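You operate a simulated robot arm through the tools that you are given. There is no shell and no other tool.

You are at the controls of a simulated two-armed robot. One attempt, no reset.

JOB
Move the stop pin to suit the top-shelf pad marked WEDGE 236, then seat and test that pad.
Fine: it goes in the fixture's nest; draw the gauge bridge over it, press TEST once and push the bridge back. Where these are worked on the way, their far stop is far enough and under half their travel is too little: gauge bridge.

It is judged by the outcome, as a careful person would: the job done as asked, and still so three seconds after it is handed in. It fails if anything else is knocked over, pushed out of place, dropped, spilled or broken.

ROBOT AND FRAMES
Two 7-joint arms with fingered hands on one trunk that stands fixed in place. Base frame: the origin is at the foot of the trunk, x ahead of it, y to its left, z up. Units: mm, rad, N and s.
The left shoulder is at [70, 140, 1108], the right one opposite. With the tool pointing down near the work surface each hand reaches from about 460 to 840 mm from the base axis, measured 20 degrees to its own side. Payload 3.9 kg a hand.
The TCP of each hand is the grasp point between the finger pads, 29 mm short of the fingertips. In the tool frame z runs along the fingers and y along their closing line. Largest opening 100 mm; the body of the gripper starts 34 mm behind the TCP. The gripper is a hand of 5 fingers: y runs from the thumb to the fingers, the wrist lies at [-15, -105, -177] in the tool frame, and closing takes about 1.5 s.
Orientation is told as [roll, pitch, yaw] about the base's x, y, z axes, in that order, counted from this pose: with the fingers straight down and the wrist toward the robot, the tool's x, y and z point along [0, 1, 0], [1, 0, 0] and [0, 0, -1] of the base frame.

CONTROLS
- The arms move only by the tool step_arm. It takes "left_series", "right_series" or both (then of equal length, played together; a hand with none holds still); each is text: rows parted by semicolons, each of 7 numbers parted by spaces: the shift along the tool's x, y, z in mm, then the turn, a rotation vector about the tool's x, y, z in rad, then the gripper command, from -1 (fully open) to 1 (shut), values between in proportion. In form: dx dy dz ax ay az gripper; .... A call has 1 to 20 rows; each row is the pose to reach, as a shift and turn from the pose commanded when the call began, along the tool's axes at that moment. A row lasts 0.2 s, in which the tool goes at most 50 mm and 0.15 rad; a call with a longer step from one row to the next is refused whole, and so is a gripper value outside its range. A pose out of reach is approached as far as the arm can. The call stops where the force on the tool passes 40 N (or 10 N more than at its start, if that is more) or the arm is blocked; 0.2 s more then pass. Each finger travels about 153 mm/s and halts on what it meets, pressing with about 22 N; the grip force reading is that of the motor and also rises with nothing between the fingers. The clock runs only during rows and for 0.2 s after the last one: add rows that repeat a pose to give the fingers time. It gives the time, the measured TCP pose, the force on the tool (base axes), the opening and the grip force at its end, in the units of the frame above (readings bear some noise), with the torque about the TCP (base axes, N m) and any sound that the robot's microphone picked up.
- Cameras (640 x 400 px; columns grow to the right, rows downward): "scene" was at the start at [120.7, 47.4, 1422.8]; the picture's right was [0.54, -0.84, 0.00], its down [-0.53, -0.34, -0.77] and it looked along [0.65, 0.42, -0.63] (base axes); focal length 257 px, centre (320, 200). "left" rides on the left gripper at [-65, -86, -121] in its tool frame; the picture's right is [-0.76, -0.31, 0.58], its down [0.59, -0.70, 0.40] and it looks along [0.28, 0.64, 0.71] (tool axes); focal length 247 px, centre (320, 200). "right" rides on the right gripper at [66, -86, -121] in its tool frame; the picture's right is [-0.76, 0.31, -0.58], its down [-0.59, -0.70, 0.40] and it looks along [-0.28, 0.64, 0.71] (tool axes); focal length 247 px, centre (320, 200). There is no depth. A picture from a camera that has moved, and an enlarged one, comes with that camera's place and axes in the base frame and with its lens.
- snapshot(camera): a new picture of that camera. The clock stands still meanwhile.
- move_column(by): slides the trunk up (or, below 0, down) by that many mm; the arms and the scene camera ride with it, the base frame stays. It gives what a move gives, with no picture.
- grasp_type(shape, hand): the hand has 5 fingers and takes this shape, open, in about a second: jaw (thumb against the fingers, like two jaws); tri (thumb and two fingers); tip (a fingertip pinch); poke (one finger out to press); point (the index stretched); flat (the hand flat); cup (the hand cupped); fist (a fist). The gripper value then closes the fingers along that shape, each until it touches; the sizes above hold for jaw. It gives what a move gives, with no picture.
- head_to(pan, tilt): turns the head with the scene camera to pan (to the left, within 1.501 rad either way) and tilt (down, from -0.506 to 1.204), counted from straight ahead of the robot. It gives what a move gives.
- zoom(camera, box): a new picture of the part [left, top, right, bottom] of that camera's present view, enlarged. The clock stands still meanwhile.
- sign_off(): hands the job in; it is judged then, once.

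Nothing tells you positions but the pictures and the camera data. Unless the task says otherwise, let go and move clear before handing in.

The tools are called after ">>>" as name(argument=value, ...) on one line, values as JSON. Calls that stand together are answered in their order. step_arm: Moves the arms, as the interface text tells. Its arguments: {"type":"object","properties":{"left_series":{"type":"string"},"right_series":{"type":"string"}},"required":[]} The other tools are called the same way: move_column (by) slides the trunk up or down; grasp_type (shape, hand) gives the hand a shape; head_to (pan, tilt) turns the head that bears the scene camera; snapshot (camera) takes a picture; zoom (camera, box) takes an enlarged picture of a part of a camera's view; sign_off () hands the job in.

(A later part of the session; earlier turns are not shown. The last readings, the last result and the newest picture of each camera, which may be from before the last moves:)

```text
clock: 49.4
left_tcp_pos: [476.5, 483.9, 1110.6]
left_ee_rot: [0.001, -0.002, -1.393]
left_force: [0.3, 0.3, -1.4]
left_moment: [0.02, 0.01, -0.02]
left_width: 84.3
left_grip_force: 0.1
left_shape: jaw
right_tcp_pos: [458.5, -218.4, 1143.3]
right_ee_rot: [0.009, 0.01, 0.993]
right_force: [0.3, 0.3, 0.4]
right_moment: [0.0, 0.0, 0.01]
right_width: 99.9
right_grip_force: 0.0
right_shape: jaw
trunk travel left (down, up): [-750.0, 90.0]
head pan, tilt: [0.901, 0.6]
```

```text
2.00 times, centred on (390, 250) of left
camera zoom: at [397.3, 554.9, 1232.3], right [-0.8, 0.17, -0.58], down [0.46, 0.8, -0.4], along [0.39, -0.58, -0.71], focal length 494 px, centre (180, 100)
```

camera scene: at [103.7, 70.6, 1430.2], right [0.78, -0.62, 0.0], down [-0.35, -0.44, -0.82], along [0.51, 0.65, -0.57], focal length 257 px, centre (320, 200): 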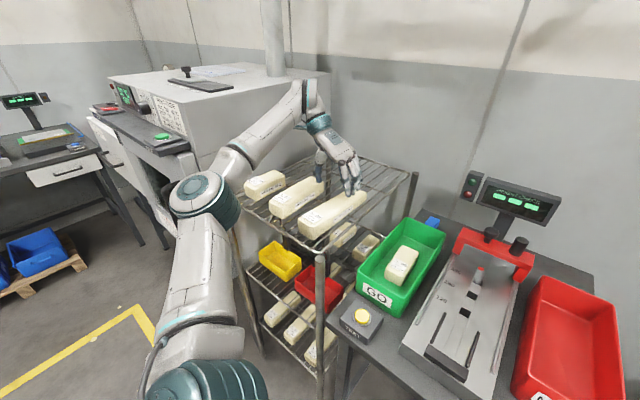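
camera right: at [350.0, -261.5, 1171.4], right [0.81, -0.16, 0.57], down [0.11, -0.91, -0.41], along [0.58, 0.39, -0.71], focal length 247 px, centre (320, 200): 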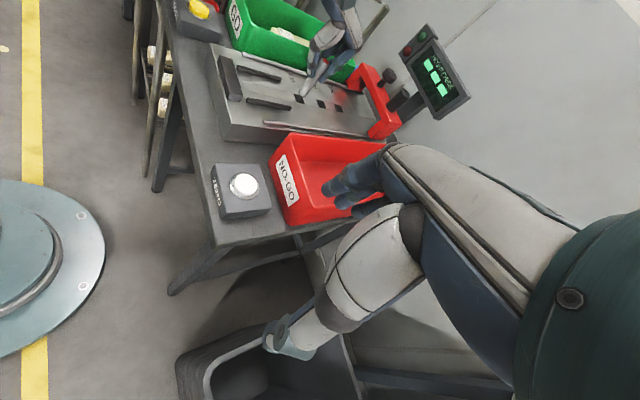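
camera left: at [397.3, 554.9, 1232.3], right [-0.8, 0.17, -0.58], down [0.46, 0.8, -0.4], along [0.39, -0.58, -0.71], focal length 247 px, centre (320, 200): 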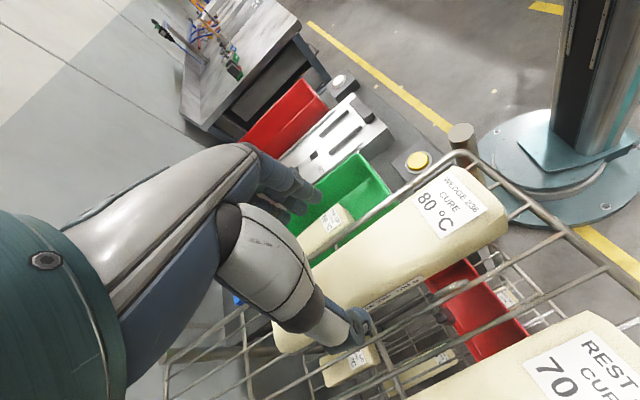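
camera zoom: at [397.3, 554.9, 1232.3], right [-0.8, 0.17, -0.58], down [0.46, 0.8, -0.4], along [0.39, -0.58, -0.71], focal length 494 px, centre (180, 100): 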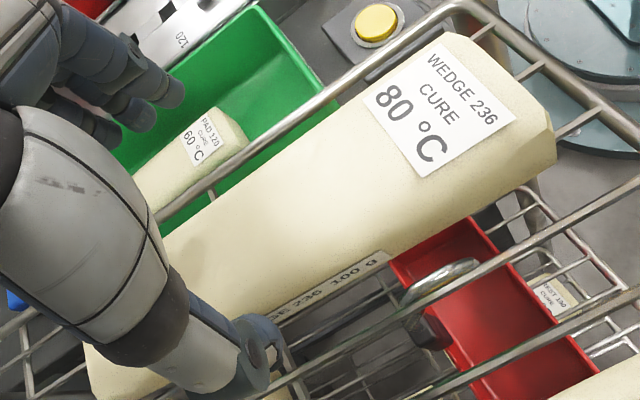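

Alignment is excellent: the pad's near edge is square to the hand, centred within ~1.5 mm, and the TCP is ~106 mm from the near end. I'll descend to z≈1042, keeping fingertips just above the wires.

>>> step_arm(left_series="0 -1 15 0 0 0 -0.68; 0 -1 30 0 0 0 -0.68; 0 -1 45 0 0 0 -0.68; 0 -1 58 0 0 0 -0.68; 0 -1 68 0 0 0 -0.68; 0 -1 68 0 0 0 -0.68; 0 -1 68 0 0 0 -0.68")

>>> zoom(camera="scene", box=[240, 120, 440, 245])

>>> snapshot(camera="left")

```text
clock: 51.0
left_tcp_pos: [479.6, 481.8, 1041.7]
left_ee_rot: [0.001, -0.002, -1.391]
left_force: [0.4, -1.2, -0.1]
left_moment: [0.03, 0.02, -0.02]
left_width: 84.4
left_grip_force: 0.2
left_shape: jaw
right_tcp_pos: [458.7, -218.8, 1143.5]
right_ee_rot: [0.01, 0.01, 0.993]
right_force: [0.1, -0.6, -0.5]
right_moment: [0.02, -0.01, -0.01]
right_width: 99.9
right_grip_force: 0.1
right_shape: jaw
trunk travel left (down, up): [-750.0, 90.0]
head pan, tilt: [0.901, 0.6]
```

```text
3.20 times, centred on (340, 182) of scene
camera zoom: at [103.7, 70.5, 1430.2], right [0.78, -0.62, 0.0], down [-0.35, -0.44, -0.83], along [0.51, 0.65, -0.56], focal length 822 px, centre (256, 256)
```

zoom: 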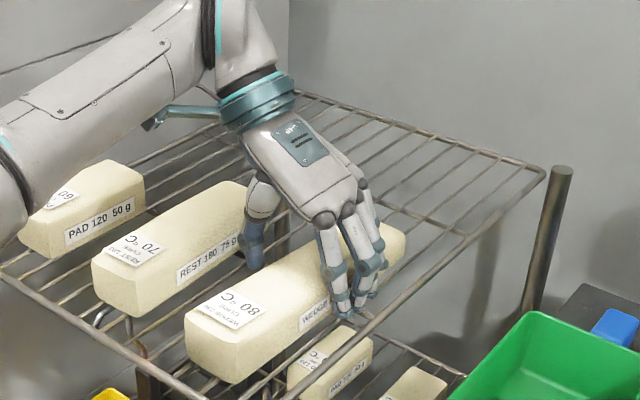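

```text
taken
camera left: at [400.5, 554.6, 1162.5], right [-0.8, 0.17, -0.58], down [0.46, 0.8, -0.4], along [0.39, -0.58, -0.71], focal length 247 px, centre (320, 200)
```

left: 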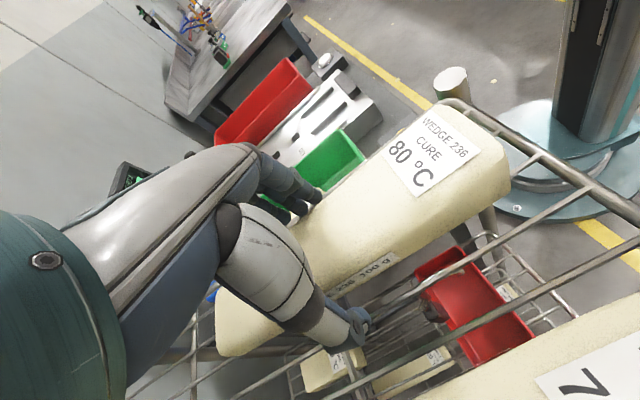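

The fingers straddle the pad properly. I'll close the hand on it.

>>> step_arm(left_series="0 0 0 0 0 0 -0.4; 0 0 0 0 0 0 -0.1; 0 0 0 0 0 0 0.2; 0 0 0 0 0 0 0.6; 0 0 0 0 0 0 1; 0 0 0 0 0 0 1; 0 0 0 0 0 0 1; 0 0 0 0 0 0 1")

>>> snapshot(camera="left")

```text
clock: 52.8
left_tcp_pos: [480.8, 481.2, 1041.3]
left_ee_rot: [0.002, -0.003, -1.39]
left_force: [-0.6, -0.4, 0.0]
left_moment: [-0.01, -0.04, 0.0]
left_width: 51.1
left_grip_force: 22.0
left_shape: jaw
right_tcp_pos: [459.3, -219.6, 1145.5]
right_ee_rot: [0.01, 0.01, 0.994]
right_force: [-0.6, 0.9, -0.3]
right_moment: [0.02, 0.03, 0.01]
right_width: 100.1
right_grip_force: 0.1
right_shape: jaw
trunk travel left (down, up): [-750.0, 90.0]
head pan, tilt: [0.901, 0.6]
```

```text
taken
camera left: at [400.6, 554.6, 1162.6], right [-0.8, 0.17, -0.58], down [0.46, 0.8, -0.4], along [0.39, -0.58, -0.71], focal length 247 px, centre (320, 200)
```

left: 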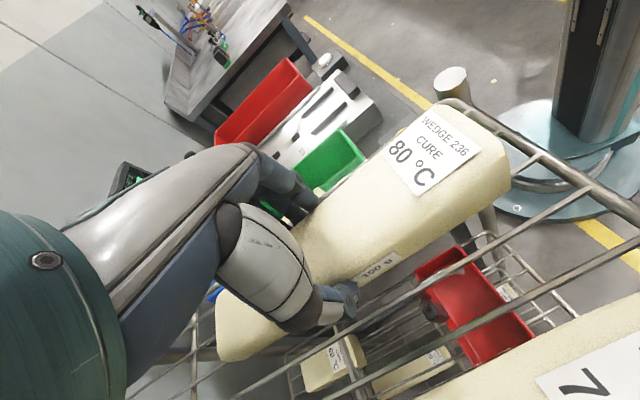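

Gripped at 51 mm with 22 N. I'll lift slowly and check the pad stays level.

>>> step_arm(left_series="0 0 -8 0 0 0 1; 0 0 -16 0 0 0 1; 0 0 -28 0 0 0 1; 0 0 -44 0 0 0 1; 0 0 -60 0 0 0 1; 0 0 -76 0 0 0 1; 0 0 -90 0 0 0 1; 0 0 -90 0 0 0 1")

>>> snapshot(camera="left")

>>> snapshot(camera="scene")

```text
clock: 54.6
left_tcp_pos: [479.2, 483.0, 1133.3]
left_ee_rot: [0.002, -0.001, -1.39]
left_force: [0.3, 0.2, -0.5]
left_moment: [-0.02, 0.02, 0.01]
left_width: 50.8
left_grip_force: 22.1
left_shape: jaw
right_tcp_pos: [459.7, -218.7, 1143.9]
right_ee_rot: [0.011, 0.008, 0.992]
right_force: [0.4, -0.4, 0.6]
right_moment: [0.02, 0.02, 0.04]
right_width: 100.2
right_grip_force: 0.0
right_shape: jaw
trunk travel left (down, up): [-750.0, 90.0]
head pan, tilt: [0.901, 0.6]
```

```text
taken
camera left: at [399.3, 555.6, 1254.3], right [-0.8, 0.17, -0.58], down [0.45, 0.8, -0.4], along [0.39, -0.58, -0.71], focal length 247 px, centre (320, 200)
```

left: 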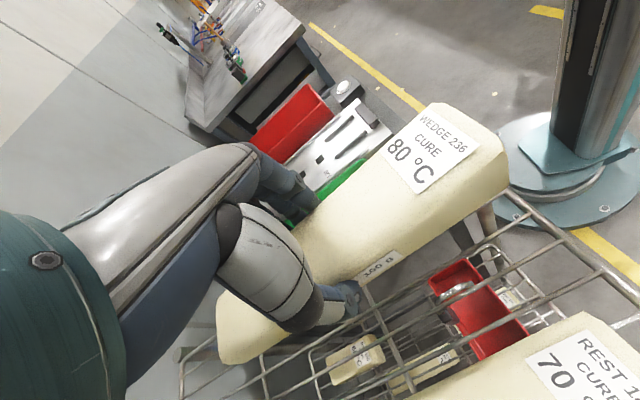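

```text
taken
camera scene: at [103.9, 70.8, 1430.1], right [0.78, -0.62, 0.0], down [-0.35, -0.44, -0.82], along [0.51, 0.65, -0.57], focal length 257 px, centre (320, 200)
```

scene: 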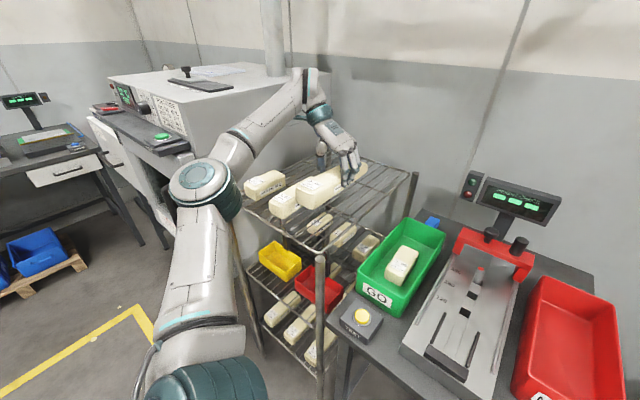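

The pad is held level and clear. I'll carry it sideways at z≈1120 to above the fixture, keeping its orientation.

>>> step_arm(left_series="1 30 -5 0 0 0 1; 3 70 -5 0 0 0 1; 5 110 -5 0 0 0 1; 8 150 -5 0 0 -0.01 1; 10 190 -5 0 0 -0.02 1; 13 230 -5 0 0 -0.025 1; 15 270 0 0 0 -0.025 1; 18 310 5 0 0 -0.025 1; 20 345 10 0 0 -0.025 1; 20 366 13 0 0 -0.025 1; 20 366 13 0 0 -0.025 1; 20 366 13 0 0 -0.025 1")

>>> head_to(pan=0.35, tilt=0.75)

>>> snapshot(camera="scene")

>>> snapshot(camera="left")

```text
clock: 57.2
left_tcp_pos: [562.9, 123.5, 1119.3]
left_ee_rot: [0.003, -0.001, -1.367]
left_force: [-0.2, 0.5, -0.8]
left_moment: [0.0, 0.01, 0.0]
left_width: 51.0
left_grip_force: 22.1
left_shape: jaw
right_tcp_pos: [458.4, -219.5, 1143.6]
right_ee_rot: [0.011, 0.008, 0.993]
right_force: [-0.1, 0.7, -0.4]
right_moment: [0.0, -0.02, 0.0]
right_width: 100.0
right_grip_force: 0.0
right_shape: jaw
trunk travel left (down, up): [-750.0, 90.0]
head pan, tilt: [0.901, 0.6]
```

```text
clock: 58.2
left_tcp_pos: [562.4, 125.0, 1119.1]
left_ee_rot: [0.001, -0.001, -1.366]
left_force: [0.8, 0.3, -0.5]
left_moment: [0.0, -0.01, -0.02]
left_width: 51.1
left_grip_force: 22.0
left_shape: jaw
right_tcp_pos: [458.8, -217.5, 1143.5]
right_ee_rot: [0.01, 0.009, 0.993]
right_force: [0.8, 0.1, 0.8]
right_moment: [0.02, -0.01, 0.02]
right_width: 99.9
right_grip_force: 0.0
right_shape: jaw
trunk travel left (down, up): [-750.0, 90.0]
head pan, tilt: [0.351, 0.75]
```

```text
taken
camera scene: at [126.7, 29.7, 1417.3], right [0.34, -0.94, 0.0], down [-0.64, -0.23, -0.73], along [0.69, 0.25, -0.68], focal length 257 px, centre (320, 200)
```

scene: 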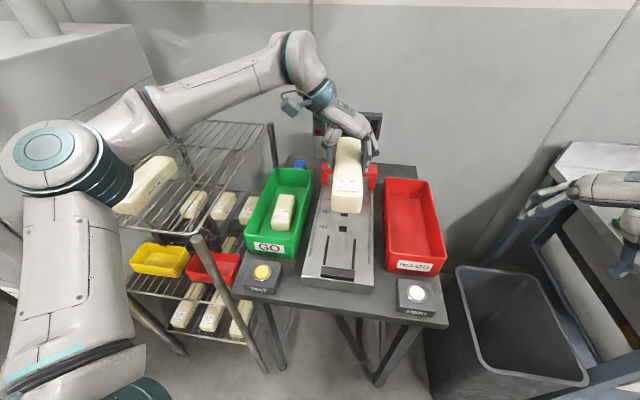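

```text
taken
camera left: at [481.3, 195.4, 1241.3], right [-0.8, 0.15, -0.58], down [0.43, 0.81, -0.4], along [0.41, -0.57, -0.71], focal length 247 px, centre (320, 200)
```

left: 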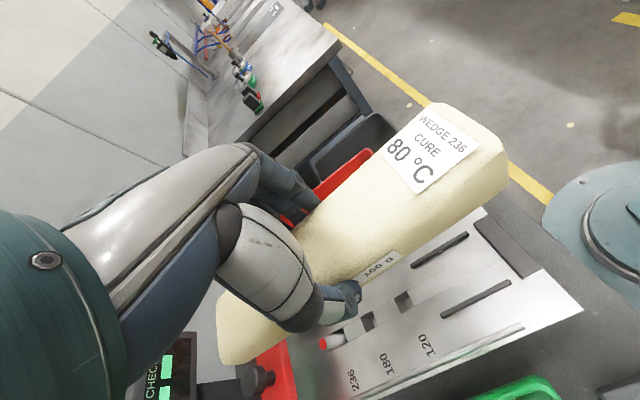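

The pad is above the nest with the elbow high and clear. I'll enlarge the left view to line the pad up with the front bar, guides and pin.

>>> zoom(camera="left", box=[300, 190, 600, 390])

>>> zoom(camera="scene", box=[270, 110, 430, 300])

```text
2.00 times, centred on (450, 290) of left
camera zoom: at [481.3, 195.4, 1241.3], right [-0.8, 0.15, -0.58], down [0.43, 0.81, -0.4], along [0.41, -0.57, -0.71], focal length 494 px, centre (60, 20)
```

zoom: 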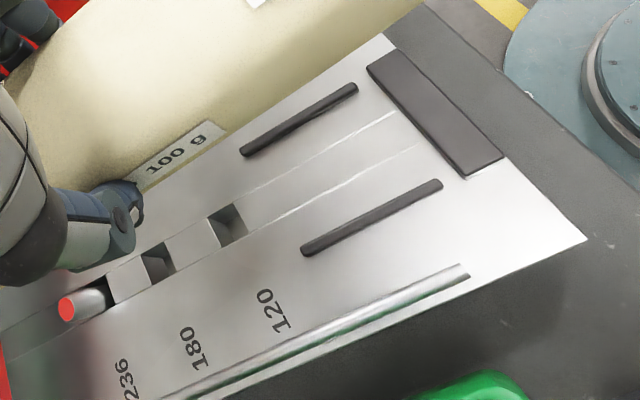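

```text
2.11 times, centred on (350, 205) of scene
camera zoom: at [126.7, 29.7, 1417.3], right [0.34, -0.94, 0.0], down [-0.64, -0.23, -0.73], along [0.69, 0.25, -0.68], focal length 541 px, centre (257, 190)
```

zoom: 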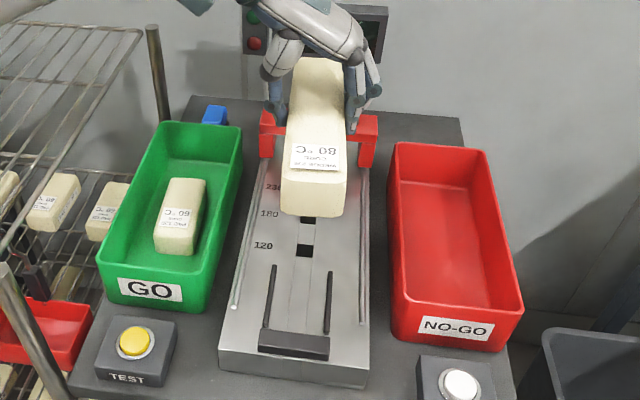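

The nest measures well from here: front bar inner face at tool x≈-110, pin face ≈+137, guides at y≈±35.5, while the pad spans -109 to +127. I'll shift 5.5 mm forward to centre the pad lengthwise and lower to z≈970 first.

>>> step_arm(left_series="2 0 20 0 0 0 1; 4 0 45 0 0 0 1; 5.5 0 70 0 0 0 1; 5.5 0 95 0 0 0 1; 5.5 0 120 0 0 0 1; 5.5 0 135 0 0 0 1; 5.5 0 149 0 0 0 1; 5.5 0 149 0 0 0 1; 5.5 0 149 0 0 0 1")

>>> snapshot(camera="scene")

>>> snapshot(camera="left")

```text
clock: 60.2
left_tcp_pos: [567.2, 126.1, 969.8]
left_ee_rot: [0.003, -0.002, -1.365]
left_force: [-0.8, -0.2, 0.1]
left_moment: [0.02, 0.0, -0.01]
left_width: 50.9
left_grip_force: 22.0
left_shape: jaw
right_tcp_pos: [458.7, -219.4, 1143.6]
right_ee_rot: [0.01, 0.008, 0.993]
right_force: [0.4, -0.2, -0.2]
right_moment: [-0.01, -0.04, 0.0]
right_width: 100.1
right_grip_force: 0.1
right_shape: jaw
trunk travel left (down, up): [-750.0, 90.0]
head pan, tilt: [0.351, 0.75]
```

```text
taken
camera scene: at [126.8, 29.6, 1417.3], right [0.34, -0.94, 0.0], down [-0.64, -0.23, -0.73], along [0.69, 0.25, -0.68], focal length 257 px, centre (320, 200)
```

scene: 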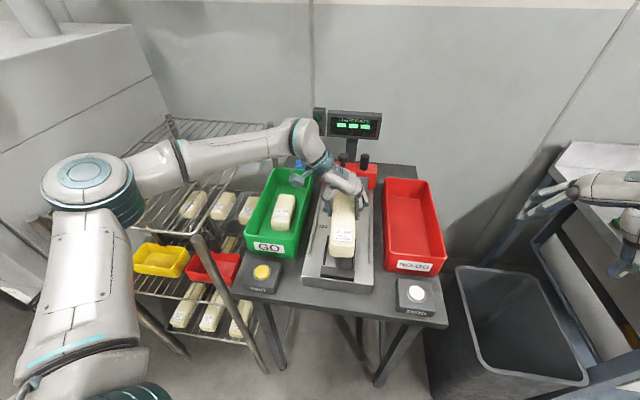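

```text
taken
camera left: at [487.1, 196.7, 1092.6], right [-0.8, 0.15, -0.58], down [0.43, 0.81, -0.4], along [0.41, -0.57, -0.71], focal length 247 px, centre (320, 200)
```

left: 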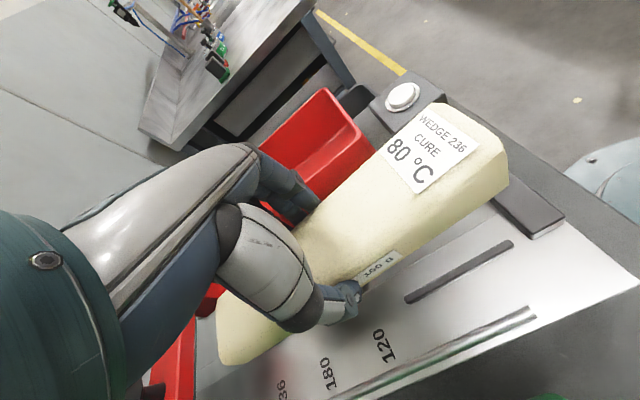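

Still reachable and force-free at z=970 without lowering the trunk. I'll zoom in to recheck the clearance to the front bar and guide before the final descent.

>>> zoom(camera="left", box=[360, 150, 640, 350])

>>> zoom(camera="scene", box=[280, 140, 400, 300])

```text
2.00 times, centred on (500, 250) of left
camera zoom: at [487.1, 196.7, 1092.6], right [-0.8, 0.15, -0.58], down [0.43, 0.81, -0.4], along [0.41, -0.57, -0.71], focal length 494 px, centre (-40, 100)
```

zoom: 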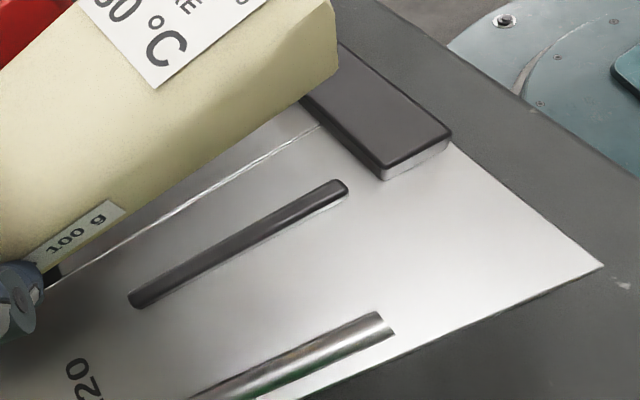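

```text
2.50 times, centred on (340, 220) of scene
camera zoom: at [126.8, 29.6, 1417.3], right [0.34, -0.94, 0.0], down [-0.64, -0.23, -0.73], along [0.69, 0.25, -0.68], focal length 642 px, centre (270, 150)
```

zoom: 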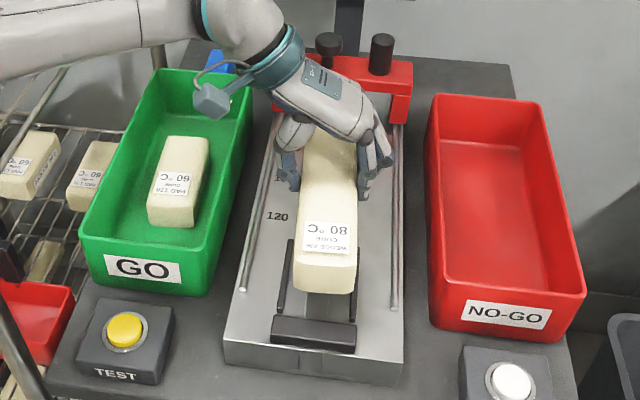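

The pad has ~5 mm clearance at the bar, ~5–6 mm at each guide and ~6 mm at the pin. I'll lower to z≈915 and check forces.

>>> step_arm(left_series="0 0 12 0 0 0 1; 0 0 24 0 0 0 1; 0 0 36 0 0 0 1; 0 0 46 0 0 0 1; 0 0 55 0 0 0 1; 0 0 55 0 0 0 1; 0 0 55 0 0 0 1")

>>> zoom(camera="left", box=[240, 130, 640, 390])

>>> zoom(camera="scene", box=[280, 140, 400, 300])

```text
clock: 61.8
left_tcp_pos: [570.4, 125.4, 916.6]
left_ee_rot: [0.004, -0.001, -1.367]
left_force: [0.4, -0.1, 4.9]
left_moment: [0.14, 0.17, -0.03]
left_width: 50.9
left_grip_force: 21.6
left_shape: jaw
right_tcp_pos: [457.9, -219.7, 1143.3]
right_ee_rot: [0.01, 0.006, 0.993]
right_force: [-0.8, 0.7, -0.6]
right_moment: [0.01, 0.04, -0.01]
right_width: 99.8
right_grip_force: 0.1
right_shape: jaw
trunk travel left (down, up): [-750.0, 90.0]
head pan, tilt: [0.351, 0.75]
```

```text
1.54 times, centred on (440, 260) of left
camera zoom: at [489.1, 196.4, 1038.2], right [-0.8, 0.15, -0.58], down [0.44, 0.81, -0.4], along [0.41, -0.57, -0.71], focal length 380 px, centre (135, 108)
```

zoom: 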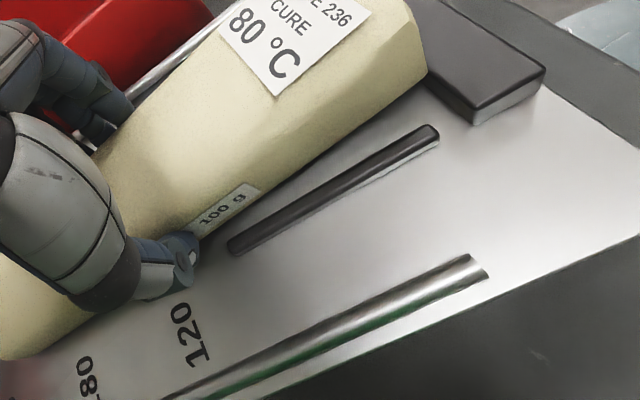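

```text
2.50 times, centred on (340, 220) of scene
camera zoom: at [126.1, 29.5, 1417.4], right [0.34, -0.94, 0.0], down [-0.64, -0.23, -0.73], along [0.69, 0.25, -0.68], focal length 642 px, centre (270, 150)
```

zoom: 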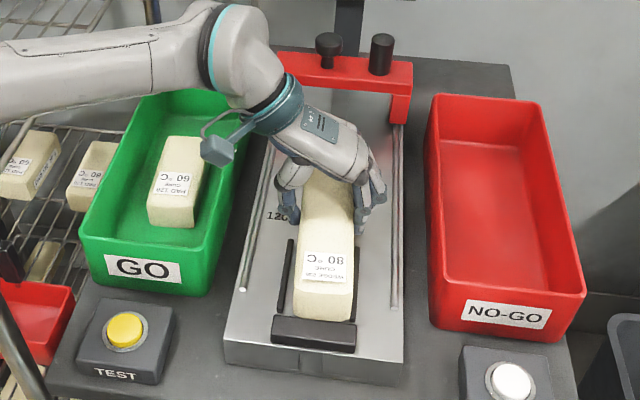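

A contact of about 5 N has appeared earlier than expected, seemingly at the left guide, so the pad's left edge may be landing on it. I'll look closer.

>>> zoom(camera="left", box=[340, 130, 540, 310])

>>> zoom(camera="scene", box=[310, 190, 380, 280])

>>> zoom(camera="right", box=[200, 0, 440, 140])

```text
2.22 times, centred on (440, 220) of left
camera zoom: at [489.1, 196.4, 1038.2], right [-0.8, 0.15, -0.58], down [0.44, 0.81, -0.4], along [0.41, -0.57, -0.71], focal length 549 px, centre (53, 156)
```

zoom: 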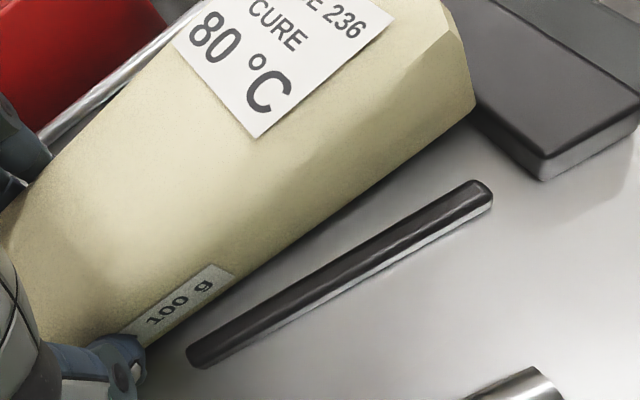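

```text
4.44 times, centred on (345, 235) of scene
camera zoom: at [126.1, 29.5, 1417.4], right [0.34, -0.94, 0.0], down [-0.64, -0.23, -0.73], along [0.69, 0.25, -0.68], focal length 1142 px, centre (209, 44)
```

zoom: 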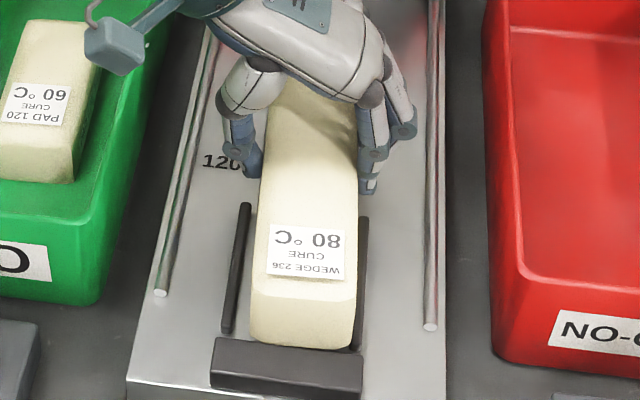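

```text
2.67 times, centred on (320, 70) of right
camera zoom: at [356.8, -253.4, 1266.2], right [0.81, -0.16, 0.57], down [0.1, -0.91, -0.4], along [0.58, 0.38, -0.72], focal length 659 px, centre (320, 547)
```

zoom: 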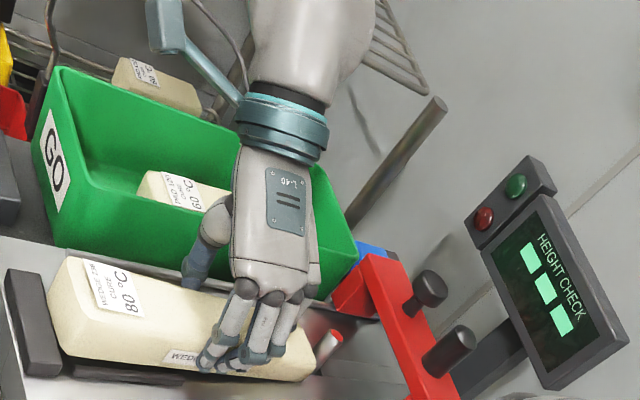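

I can't explain the contact from the pad position alone, so I'll hold still a moment and re-read forces before continuing.

>>> step_arm(left_series="0 0 0 0 0 0 1; 0 0 0 0 0 0 1; 0 0 0 0 0 0 1")

>>> zoom(camera="scene", box=[290, 130, 390, 210])

>>> snapshot(camera="right")

```text
clock: 62.6
left_tcp_pos: [570.2, 126.4, 916.4]
left_ee_rot: [0.003, 0.001, -1.367]
left_force: [1.6, 0.4, 5.0]
left_moment: [0.16, 0.1, -0.05]
left_width: 50.7
left_grip_force: 22.3
left_shape: jaw
right_tcp_pos: [457.9, -217.8, 1143.9]
right_ee_rot: [0.01, 0.008, 0.993]
right_force: [0.5, 0.0, 0.0]
right_moment: [0.0, -0.01, 0.02]
right_width: 100.0
right_grip_force: 0.1
right_shape: jaw
trunk travel left (down, up): [-750.0, 90.0]
head pan, tilt: [0.351, 0.75]
```

```text
5.00 times, centred on (340, 170) of scene
camera zoom: at [126.1, 29.4, 1417.4], right [0.34, -0.94, 0.0], down [-0.64, -0.23, -0.73], along [0.69, 0.25, -0.68], focal length 1285 px, centre (220, 350)
```

zoom: 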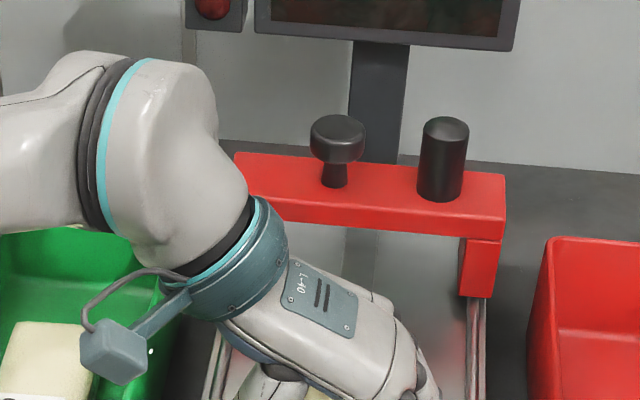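

```text
taken
camera right: at [356.8, -253.4, 1266.1], right [0.81, -0.16, 0.57], down [0.1, -0.91, -0.4], along [0.58, 0.38, -0.72], focal length 247 px, centre (320, 200)
```

right: 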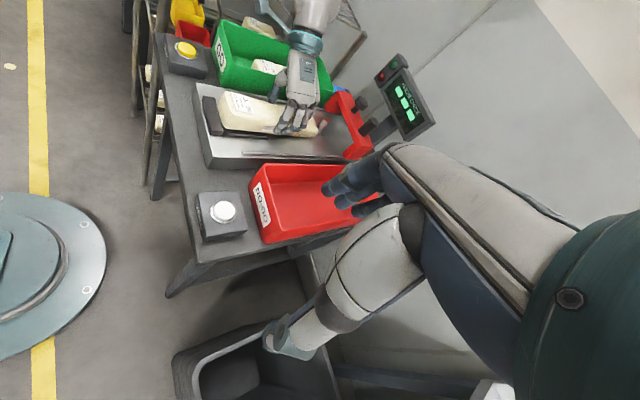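

The contact persists (≈5 N). I'll look from the right camera at the near end and the underside of the pad against the bar and guides.

>>> zoom(camera="right", box=[195, 75, 275, 145])

>>> zoom(camera="right", box=[260, 85, 350, 150])

>>> zoom(camera="left", box=[330, 230, 450, 330])

```text
5.71 times, centred on (235, 110) of right
camera zoom: at [356.8, -253.4, 1266.1], right [0.81, -0.16, 0.57], down [0.1, -0.91, -0.4], along [0.58, 0.38, -0.72], focal length 1411 px, centre (806, 714)
```

zoom: 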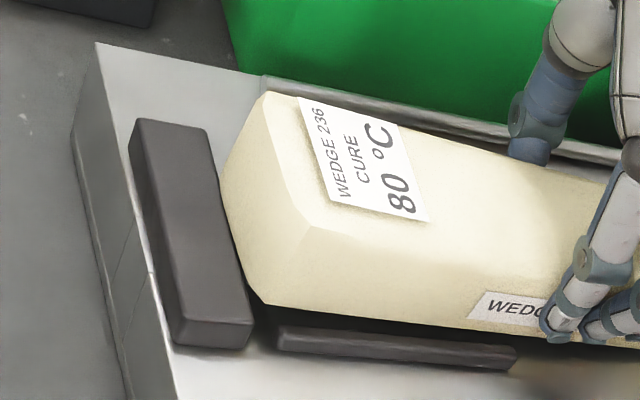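

```text
6.15 times, centred on (305, 118) of right
camera zoom: at [356.8, -253.4, 1266.1], right [0.81, -0.16, 0.57], down [0.1, -0.91, -0.4], along [0.58, 0.38, -0.72], focal length 1520 px, centre (412, 708)
```

zoom: 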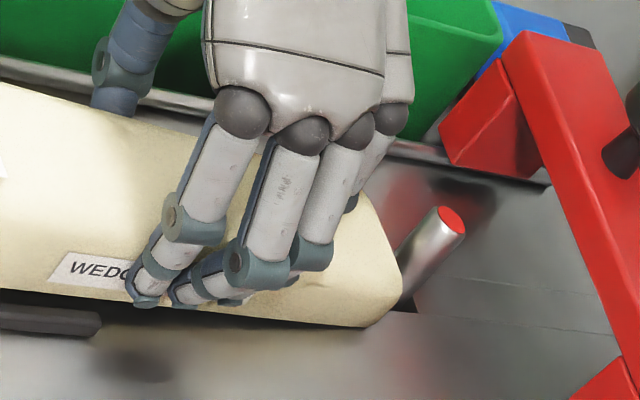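

```text
4.00 times, centred on (390, 280) of left
camera zoom: at [489.1, 196.3, 1038.1], right [-0.8, 0.15, -0.58], down [0.44, 0.81, -0.4], along [0.41, -0.57, -0.71], focal length 988 px, centre (40, -120)
```

zoom: 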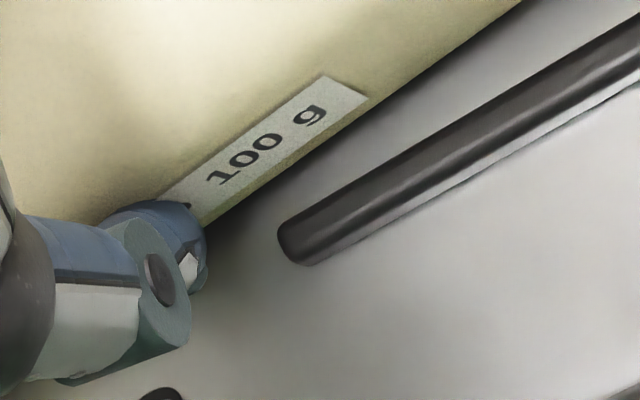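

The pad's near end sits almost at the front bar and appears turned about 0.035 rad relative to the nest, while the far end still has ~10 mm to the pin. I'll raise 12 mm, turn by -0.035, shift 4 mm forward and re-inspect.

>>> step_arm(left_series="0 0 -6 0 0 0 1; 0 0 -12 0 0 0 1; 2 0 -12 0 0 0.02 1; 4 0 -12 0 0 0.035 1; 4 0 -12 0 0 0.035 1; 4 0 -12 0 0 0.035 1")

>>> zoom(camera="right", box=[195, 75, 275, 145])

>>> zoom(camera="scene", box=[310, 190, 380, 280])

>>> zoom(camera="left", box=[340, 130, 540, 310])

```text
clock: 64.0
left_tcp_pos: [572.9, 128.0, 927.7]
left_ee_rot: [0.002, -0.003, -1.402]
left_force: [-0.6, 0.4, 0.0]
left_moment: [0.01, 0.01, -0.02]
left_width: 50.9
left_grip_force: 22.2
left_shape: jaw
right_tcp_pos: [459.5, -218.3, 1143.5]
right_ee_rot: [0.01, 0.009, 0.994]
right_force: [0.1, 0.7, 0.1]
right_moment: [0.01, 0.02, 0.01]
right_width: 99.8
right_grip_force: 0.0
right_shape: jaw
trunk travel left (down, up): [-750.0, 90.0]
head pan, tilt: [0.351, 0.75]
```

```text
5.71 times, centred on (235, 110) of right
camera zoom: at [357.5, -253.3, 1265.9], right [0.81, -0.16, 0.57], down [0.1, -0.91, -0.4], along [0.58, 0.38, -0.72], focal length 1411 px, centre (806, 714)
```

zoom: 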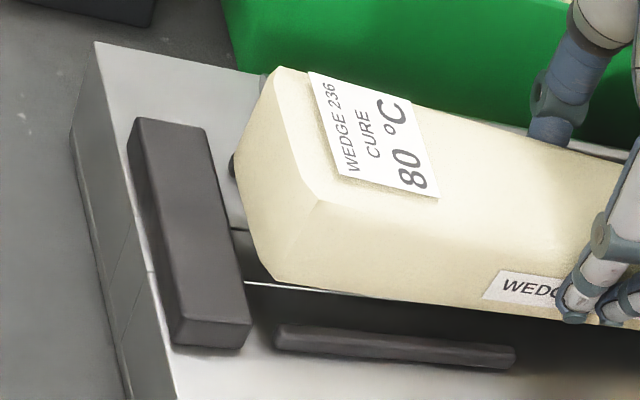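

```text
4.44 times, centred on (345, 235) of scene
camera zoom: at [126.9, 29.6, 1417.3], right [0.34, -0.94, 0.0], down [-0.64, -0.23, -0.73], along [0.69, 0.25, -0.68], focal length 1142 px, centre (209, 44)
```

zoom: 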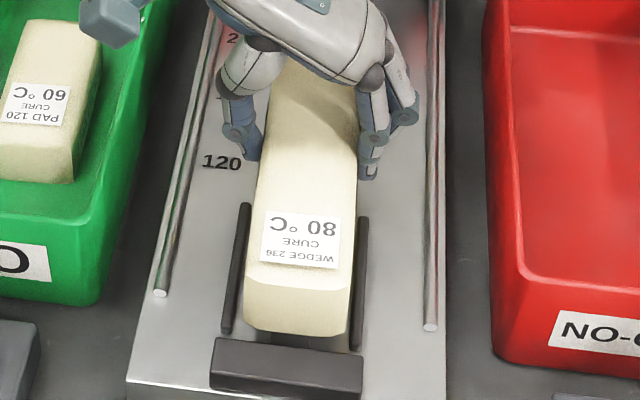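

```text
2.22 times, centred on (440, 220) of left
camera zoom: at [494.8, 200.5, 1049.1], right [-0.8, 0.17, -0.58], down [0.46, 0.79, -0.4], along [0.39, -0.59, -0.71], focal length 549 px, centre (53, 156)
```

zoom: 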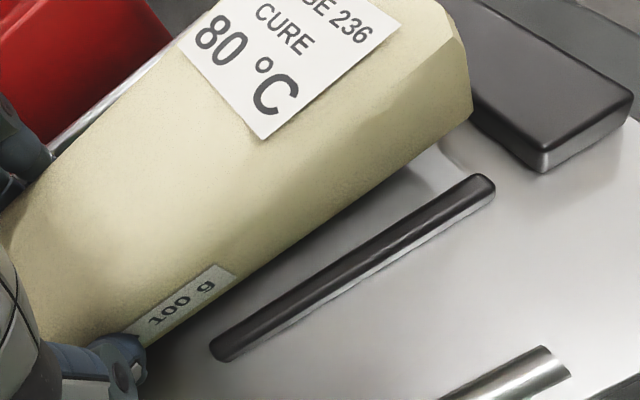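

The pad now looks centred between the guides with ~3 mm to the bar. I'll check the far end against the pin from the right camera.

>>> zoom(camera="right", box=[260, 85, 350, 150])

>>> snapshot(camera="left")

```text
6.15 times, centred on (305, 118) of right
camera zoom: at [357.5, -253.3, 1265.9], right [0.81, -0.16, 0.57], down [0.1, -0.91, -0.4], along [0.58, 0.38, -0.72], focal length 1520 px, centre (412, 708)
```

zoom: 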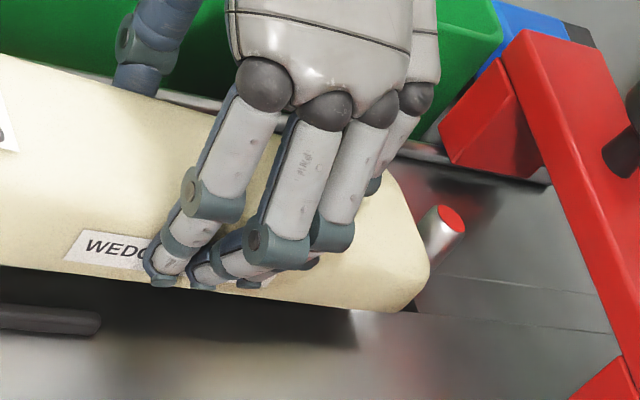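

```text
taken
camera left: at [494.8, 200.5, 1049.1], right [-0.8, 0.17, -0.58], down [0.46, 0.79, -0.4], along [0.39, -0.59, -0.71], focal length 247 px, centre (320, 200)
```

left: 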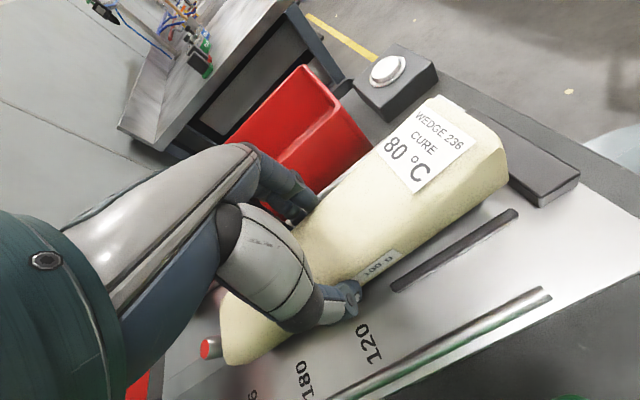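

The pin leans slightly in its loose hole and the pad's far end is close to it. I'll lower in small steps with this alignment and watch the force readings.

>>> step_arm(left_series="0 0 4 0 0 0 1; 0 0 8 0 0 0 1; 0 0 8 0 0 0 1")

>>> step_arm(left_series="0 0 3 0 0 0 1; 0 0 6 0 0 0 1; 0 0 6 0 0 0 1")

```text
clock: 64.8
left_tcp_pos: [573.6, 127.6, 918.7]
left_ee_rot: [0.003, -0.002, -1.402]
left_force: [0.6, -0.3, -1.5]
left_moment: [-0.04, 0.02, -0.02]
left_width: 51.3
left_grip_force: 21.6
left_shape: jaw
right_tcp_pos: [458.5, -220.1, 1144.0]
right_ee_rot: [0.01, 0.009, 0.993]
right_force: [0.1, 0.6, -0.1]
right_moment: [0.0, 0.02, 0.01]
right_width: 100.0
right_grip_force: 0.2
right_shape: jaw
trunk travel left (down, up): [-750.0, 90.0]
head pan, tilt: [0.351, 0.75]
```

```text
clock: 65.6
left_tcp_pos: [574.7, 128.5, 914.4]
left_ee_rot: [0.002, -0.003, -1.401]
left_force: [-0.3, 0.0, -1.8]
left_moment: [0.02, 0.01, -0.01]
left_width: 51.0
left_grip_force: 22.0
left_shape: jaw
right_tcp_pos: [459.6, -218.4, 1144.4]
right_ee_rot: [0.01, 0.009, 0.992]
right_force: [1.2, 0.4, -0.6]
right_moment: [0.03, -0.02, 0.01]
right_width: 99.9
right_grip_force: 0.1
right_shape: jaw
trunk travel left (down, up): [-750.0, 90.0]
head pan, tilt: [0.351, 0.75]
```

No contact now at z=914, so the realignment worked. I'll keep lowering in small steps, compensating the slight forward drift.

>>> step_arm(left_series="-1 0 3 0 0 0 1; -1 0 6 0 0 0 1; -1 0 6 0 0 0 1")

>>> zoom(camera="left", box=[180, 130, 580, 390])

>>> zoom(camera="right", box=[195, 75, 345, 155])

>>> zoom(camera="scene", box=[310, 190, 380, 280])

```text
clock: 66.4
left_tcp_pos: [571.8, 128.2, 908.7]
left_ee_rot: [0.004, -0.001, -1.402]
left_force: [0.6, 0.1, 2.0]
left_moment: [0.13, -0.15, -0.03]
left_width: 50.9
left_grip_force: 22.0
left_shape: jaw
right_tcp_pos: [458.4, -219.9, 1144.3]
right_ee_rot: [0.011, 0.009, 0.993]
right_force: [-0.7, 0.1, -0.1]
right_moment: [0.0, 0.02, -0.03]
right_width: 99.6
right_grip_force: 0.1
right_shape: jaw
trunk travel left (down, up): [-750.0, 90.0]
head pan, tilt: [0.351, 0.75]
```

```text
1.54 times, centred on (380, 260) of left
camera zoom: at [493.7, 201.2, 1030.4], right [-0.8, 0.17, -0.58], down [0.46, 0.79, -0.4], along [0.39, -0.59, -0.71], focal length 380 px, centre (228, 108)
```

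zoom: 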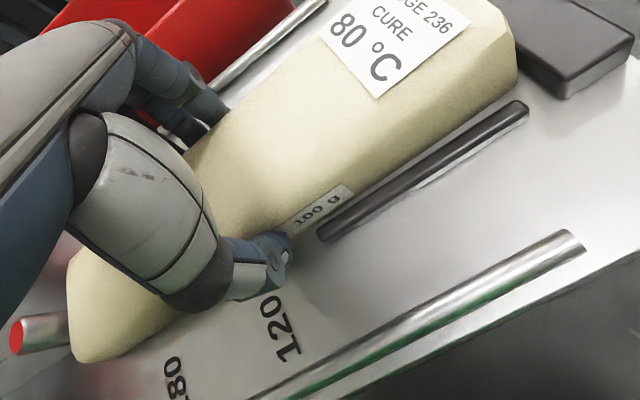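

```text
4.27 times, centred on (270, 115) of right
camera zoom: at [357.1, -253.4, 1266.0], right [0.81, -0.16, 0.57], down [0.1, -0.91, -0.4], along [0.58, 0.38, -0.72], focal length 1054 px, centre (533, 563)
```

zoom: 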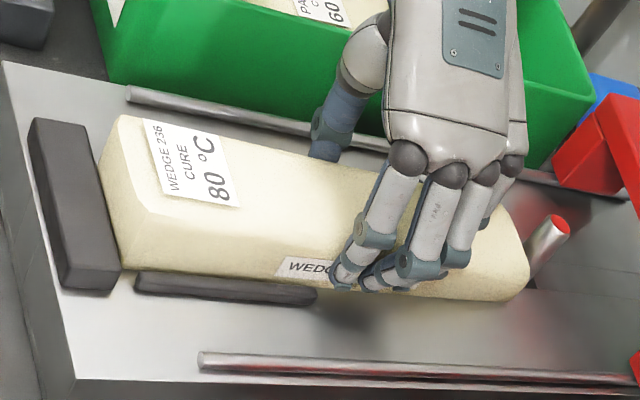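

```text
4.44 times, centred on (345, 235) of scene
camera zoom: at [126.4, 29.4, 1417.4], right [0.34, -0.94, 0.0], down [-0.64, -0.23, -0.73], along [0.69, 0.25, -0.68], focal length 1142 px, centre (209, 44)
```

zoom: 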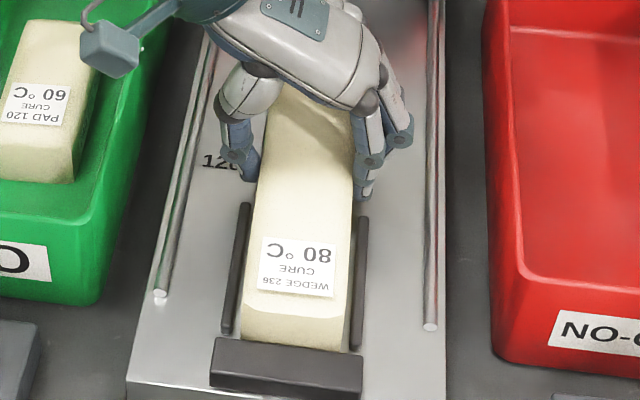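

The pad bottom has just reached the plate (light 3 N contact), sitting between the guides, bar and pin. I'll press down another 2 mm and check it's flat, then release.

>>> step_arm(left_series="0 0 1.5 0 0 0 1; 0 0 3 0 0 0 1; 0 0 3 0 0 0 1")

>>> zoom(camera="left", box=[180, 130, 580, 390])

```text
clock: 67.2
left_tcp_pos: [572.7, 127.3, 907.6]
left_ee_rot: [0.008, -0.004, -1.4]
left_force: [1.4, 3.3, 17.8]
left_moment: [0.2, -0.19, 0.0]
left_width: 50.6
left_grip_force: 22.1
left_shape: jaw
right_tcp_pos: [456.2, -218.3, 1144.6]
right_ee_rot: [0.01, 0.008, 0.993]
right_force: [-1.3, -0.5, 0.3]
right_moment: [0.02, 0.0, 0.02]
right_width: 99.9
right_grip_force: 0.1
right_shape: jaw
trunk travel left (down, up): [-750.0, 90.0]
head pan, tilt: [0.351, 0.75]
```

```text
1.54 times, centred on (380, 260) of left
camera zoom: at [492.8, 200.8, 1028.9], right [-0.79, 0.17, -0.58], down [0.46, 0.79, -0.4], along [0.39, -0.59, -0.71], focal length 380 px, centre (228, 108)
```

zoom: 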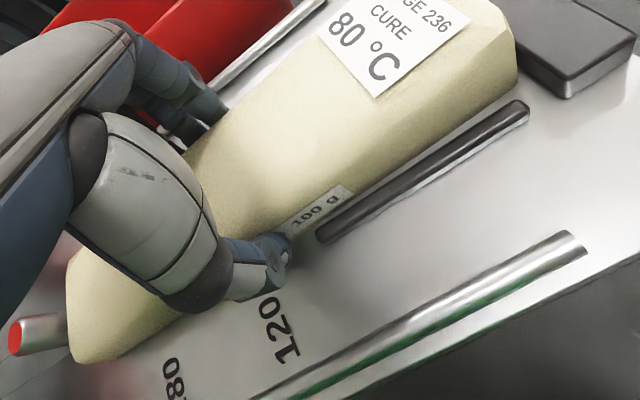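

The pad is firmly and evenly on the plate (18 N, centred). I'll relieve the press, open slightly (to ~64 mm) and then rise straight up.

>>> step_arm(left_series="0 0 -2 0 0 0 1; 0 0 -2 0 0 0 1; 0 0 -2 0 0 0 0.4; 0 0 -2 0 0 0 -0.1; 0 0 -2 0 0 0 -0.28; 0 0 -2 0 0 0 -0.28; 0 0 -2 0 0 0 -0.28; 0 0 -2 0 0 0 -0.28")

>>> zoom(camera="left", box=[180, 130, 580, 390])

>>> zoom(camera="right", box=[195, 75, 345, 155])

```text
clock: 69.0
left_tcp_pos: [572.1, 127.2, 907.0]
left_ee_rot: [0.001, -0.004, -1.401]
left_force: [-0.1, 0.7, 0.4]
left_moment: [0.01, 0.01, 0.0]
left_width: 63.9
left_grip_force: 0.1
left_shape: jaw
right_tcp_pos: [459.3, -219.2, 1142.8]
right_ee_rot: [0.01, 0.008, 0.994]
right_force: [0.0, -0.2, 0.0]
right_moment: [-0.01, 0.01, 0.01]
right_width: 99.9
right_grip_force: 0.0
right_shape: jaw
trunk travel left (down, up): [-750.0, 90.0]
head pan, tilt: [0.351, 0.75]
```

```text
1.54 times, centred on (380, 260) of left
camera zoom: at [493.7, 200.3, 1028.3], right [-0.8, 0.17, -0.58], down [0.46, 0.79, -0.4], along [0.39, -0.59, -0.71], focal length 380 px, centre (228, 108)
```

zoom: 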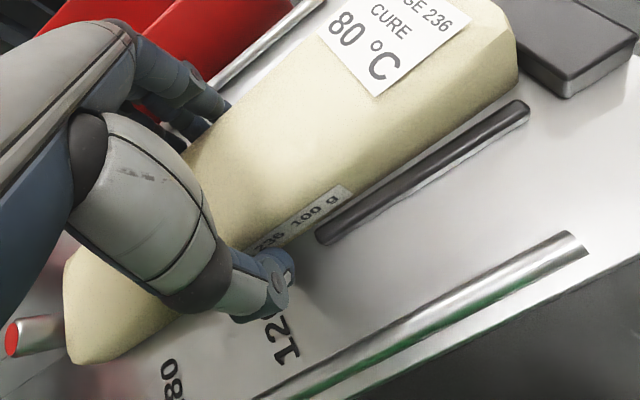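

```text
4.27 times, centred on (270, 115) of right
camera zoom: at [357.2, -253.3, 1266.0], right [0.81, -0.16, 0.57], down [0.1, -0.91, -0.4], along [0.58, 0.38, -0.72], focal length 1054 px, centre (533, 563)
```

zoom: 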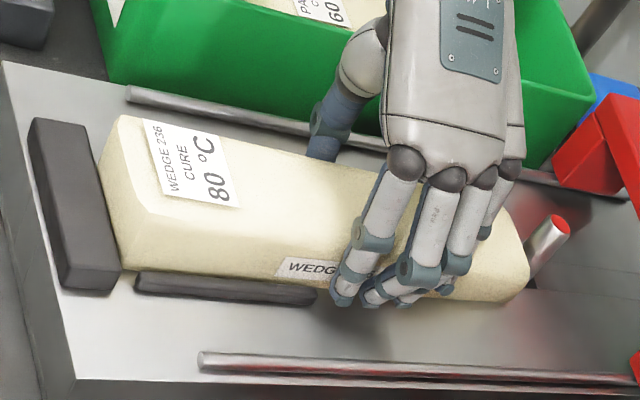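

Both sides have let go and the pad stays put. I'll rise straight up and then inspect the seating.

>>> step_arm(left_series="0 0 -10 0 0 0 -0.28; 0 0 -22 0 0 0 -0.28; 0 0 -36 0 0 0 -0.28; 0 0 -60 0 0 0 -0.28; 0 0 -85 0 0 0 -0.28; 0 0 -110 0 0 0 -0.28; 0 0 -140 0 0 0 -0.28; 0 0 -140 0 0 0 -0.28")

>>> snapshot(camera="left")

>>> zoom(camera="right", box=[195, 75, 345, 155])

>>> zoom(camera="scene", box=[290, 150, 400, 290])

```text
clock: 70.8
left_tcp_pos: [573.8, 125.7, 1046.4]
left_ee_rot: [0.002, -0.002, -1.401]
left_force: [0.5, 0.0, 0.0]
left_moment: [-0.01, -0.01, -0.02]
left_width: 63.6
left_grip_force: 0.0
left_shape: jaw
right_tcp_pos: [457.9, -218.4, 1142.8]
right_ee_rot: [0.01, 0.01, 0.991]
right_force: [0.3, 0.0, 0.2]
right_moment: [0.03, -0.01, 0.01]
right_width: 99.9
right_grip_force: 0.0
right_shape: jaw
trunk travel left (down, up): [-750.0, 90.0]
head pan, tilt: [0.351, 0.75]
```

```text
taken
camera left: at [494.6, 199.1, 1167.8], right [-0.8, 0.17, -0.58], down [0.46, 0.79, -0.4], along [0.39, -0.59, -0.71], focal length 247 px, centre (320, 200)
```

left: 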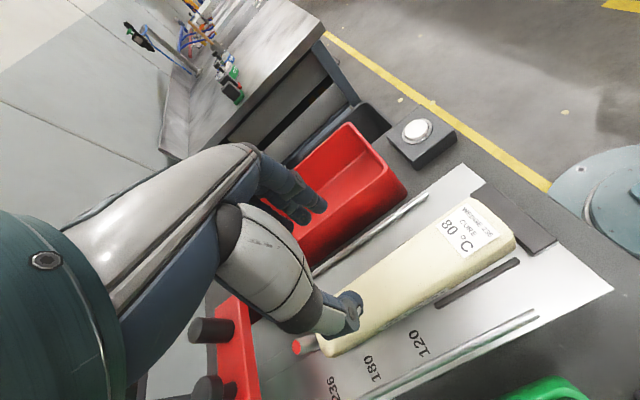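

```text
4.27 times, centred on (270, 115) of right
camera zoom: at [357.7, -253.1, 1265.9], right [0.81, -0.16, 0.57], down [0.1, -0.91, -0.4], along [0.58, 0.38, -0.72], focal length 1054 px, centre (533, 563)
```

zoom: 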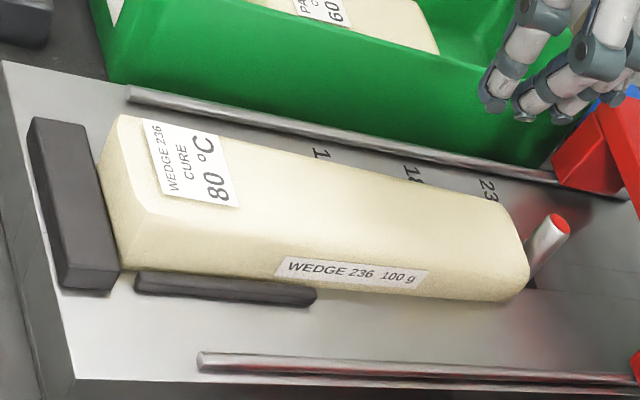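

```text
2.86 times, centred on (345, 220) of scene
camera zoom: at [127.1, 29.9, 1417.3], right [0.34, -0.94, 0.0], down [-0.64, -0.23, -0.73], along [0.69, 0.25, -0.68], focal length 734 px, centre (249, 143)
```

zoom: 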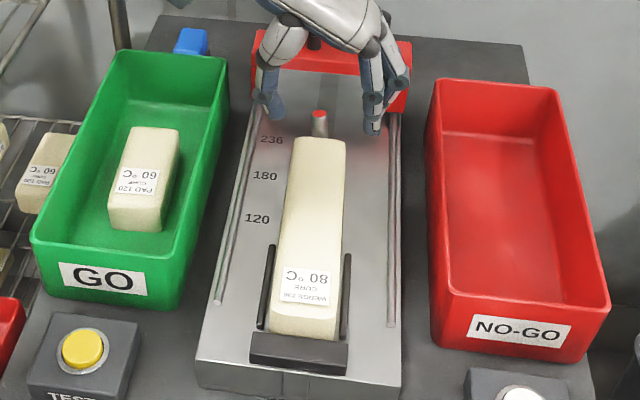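

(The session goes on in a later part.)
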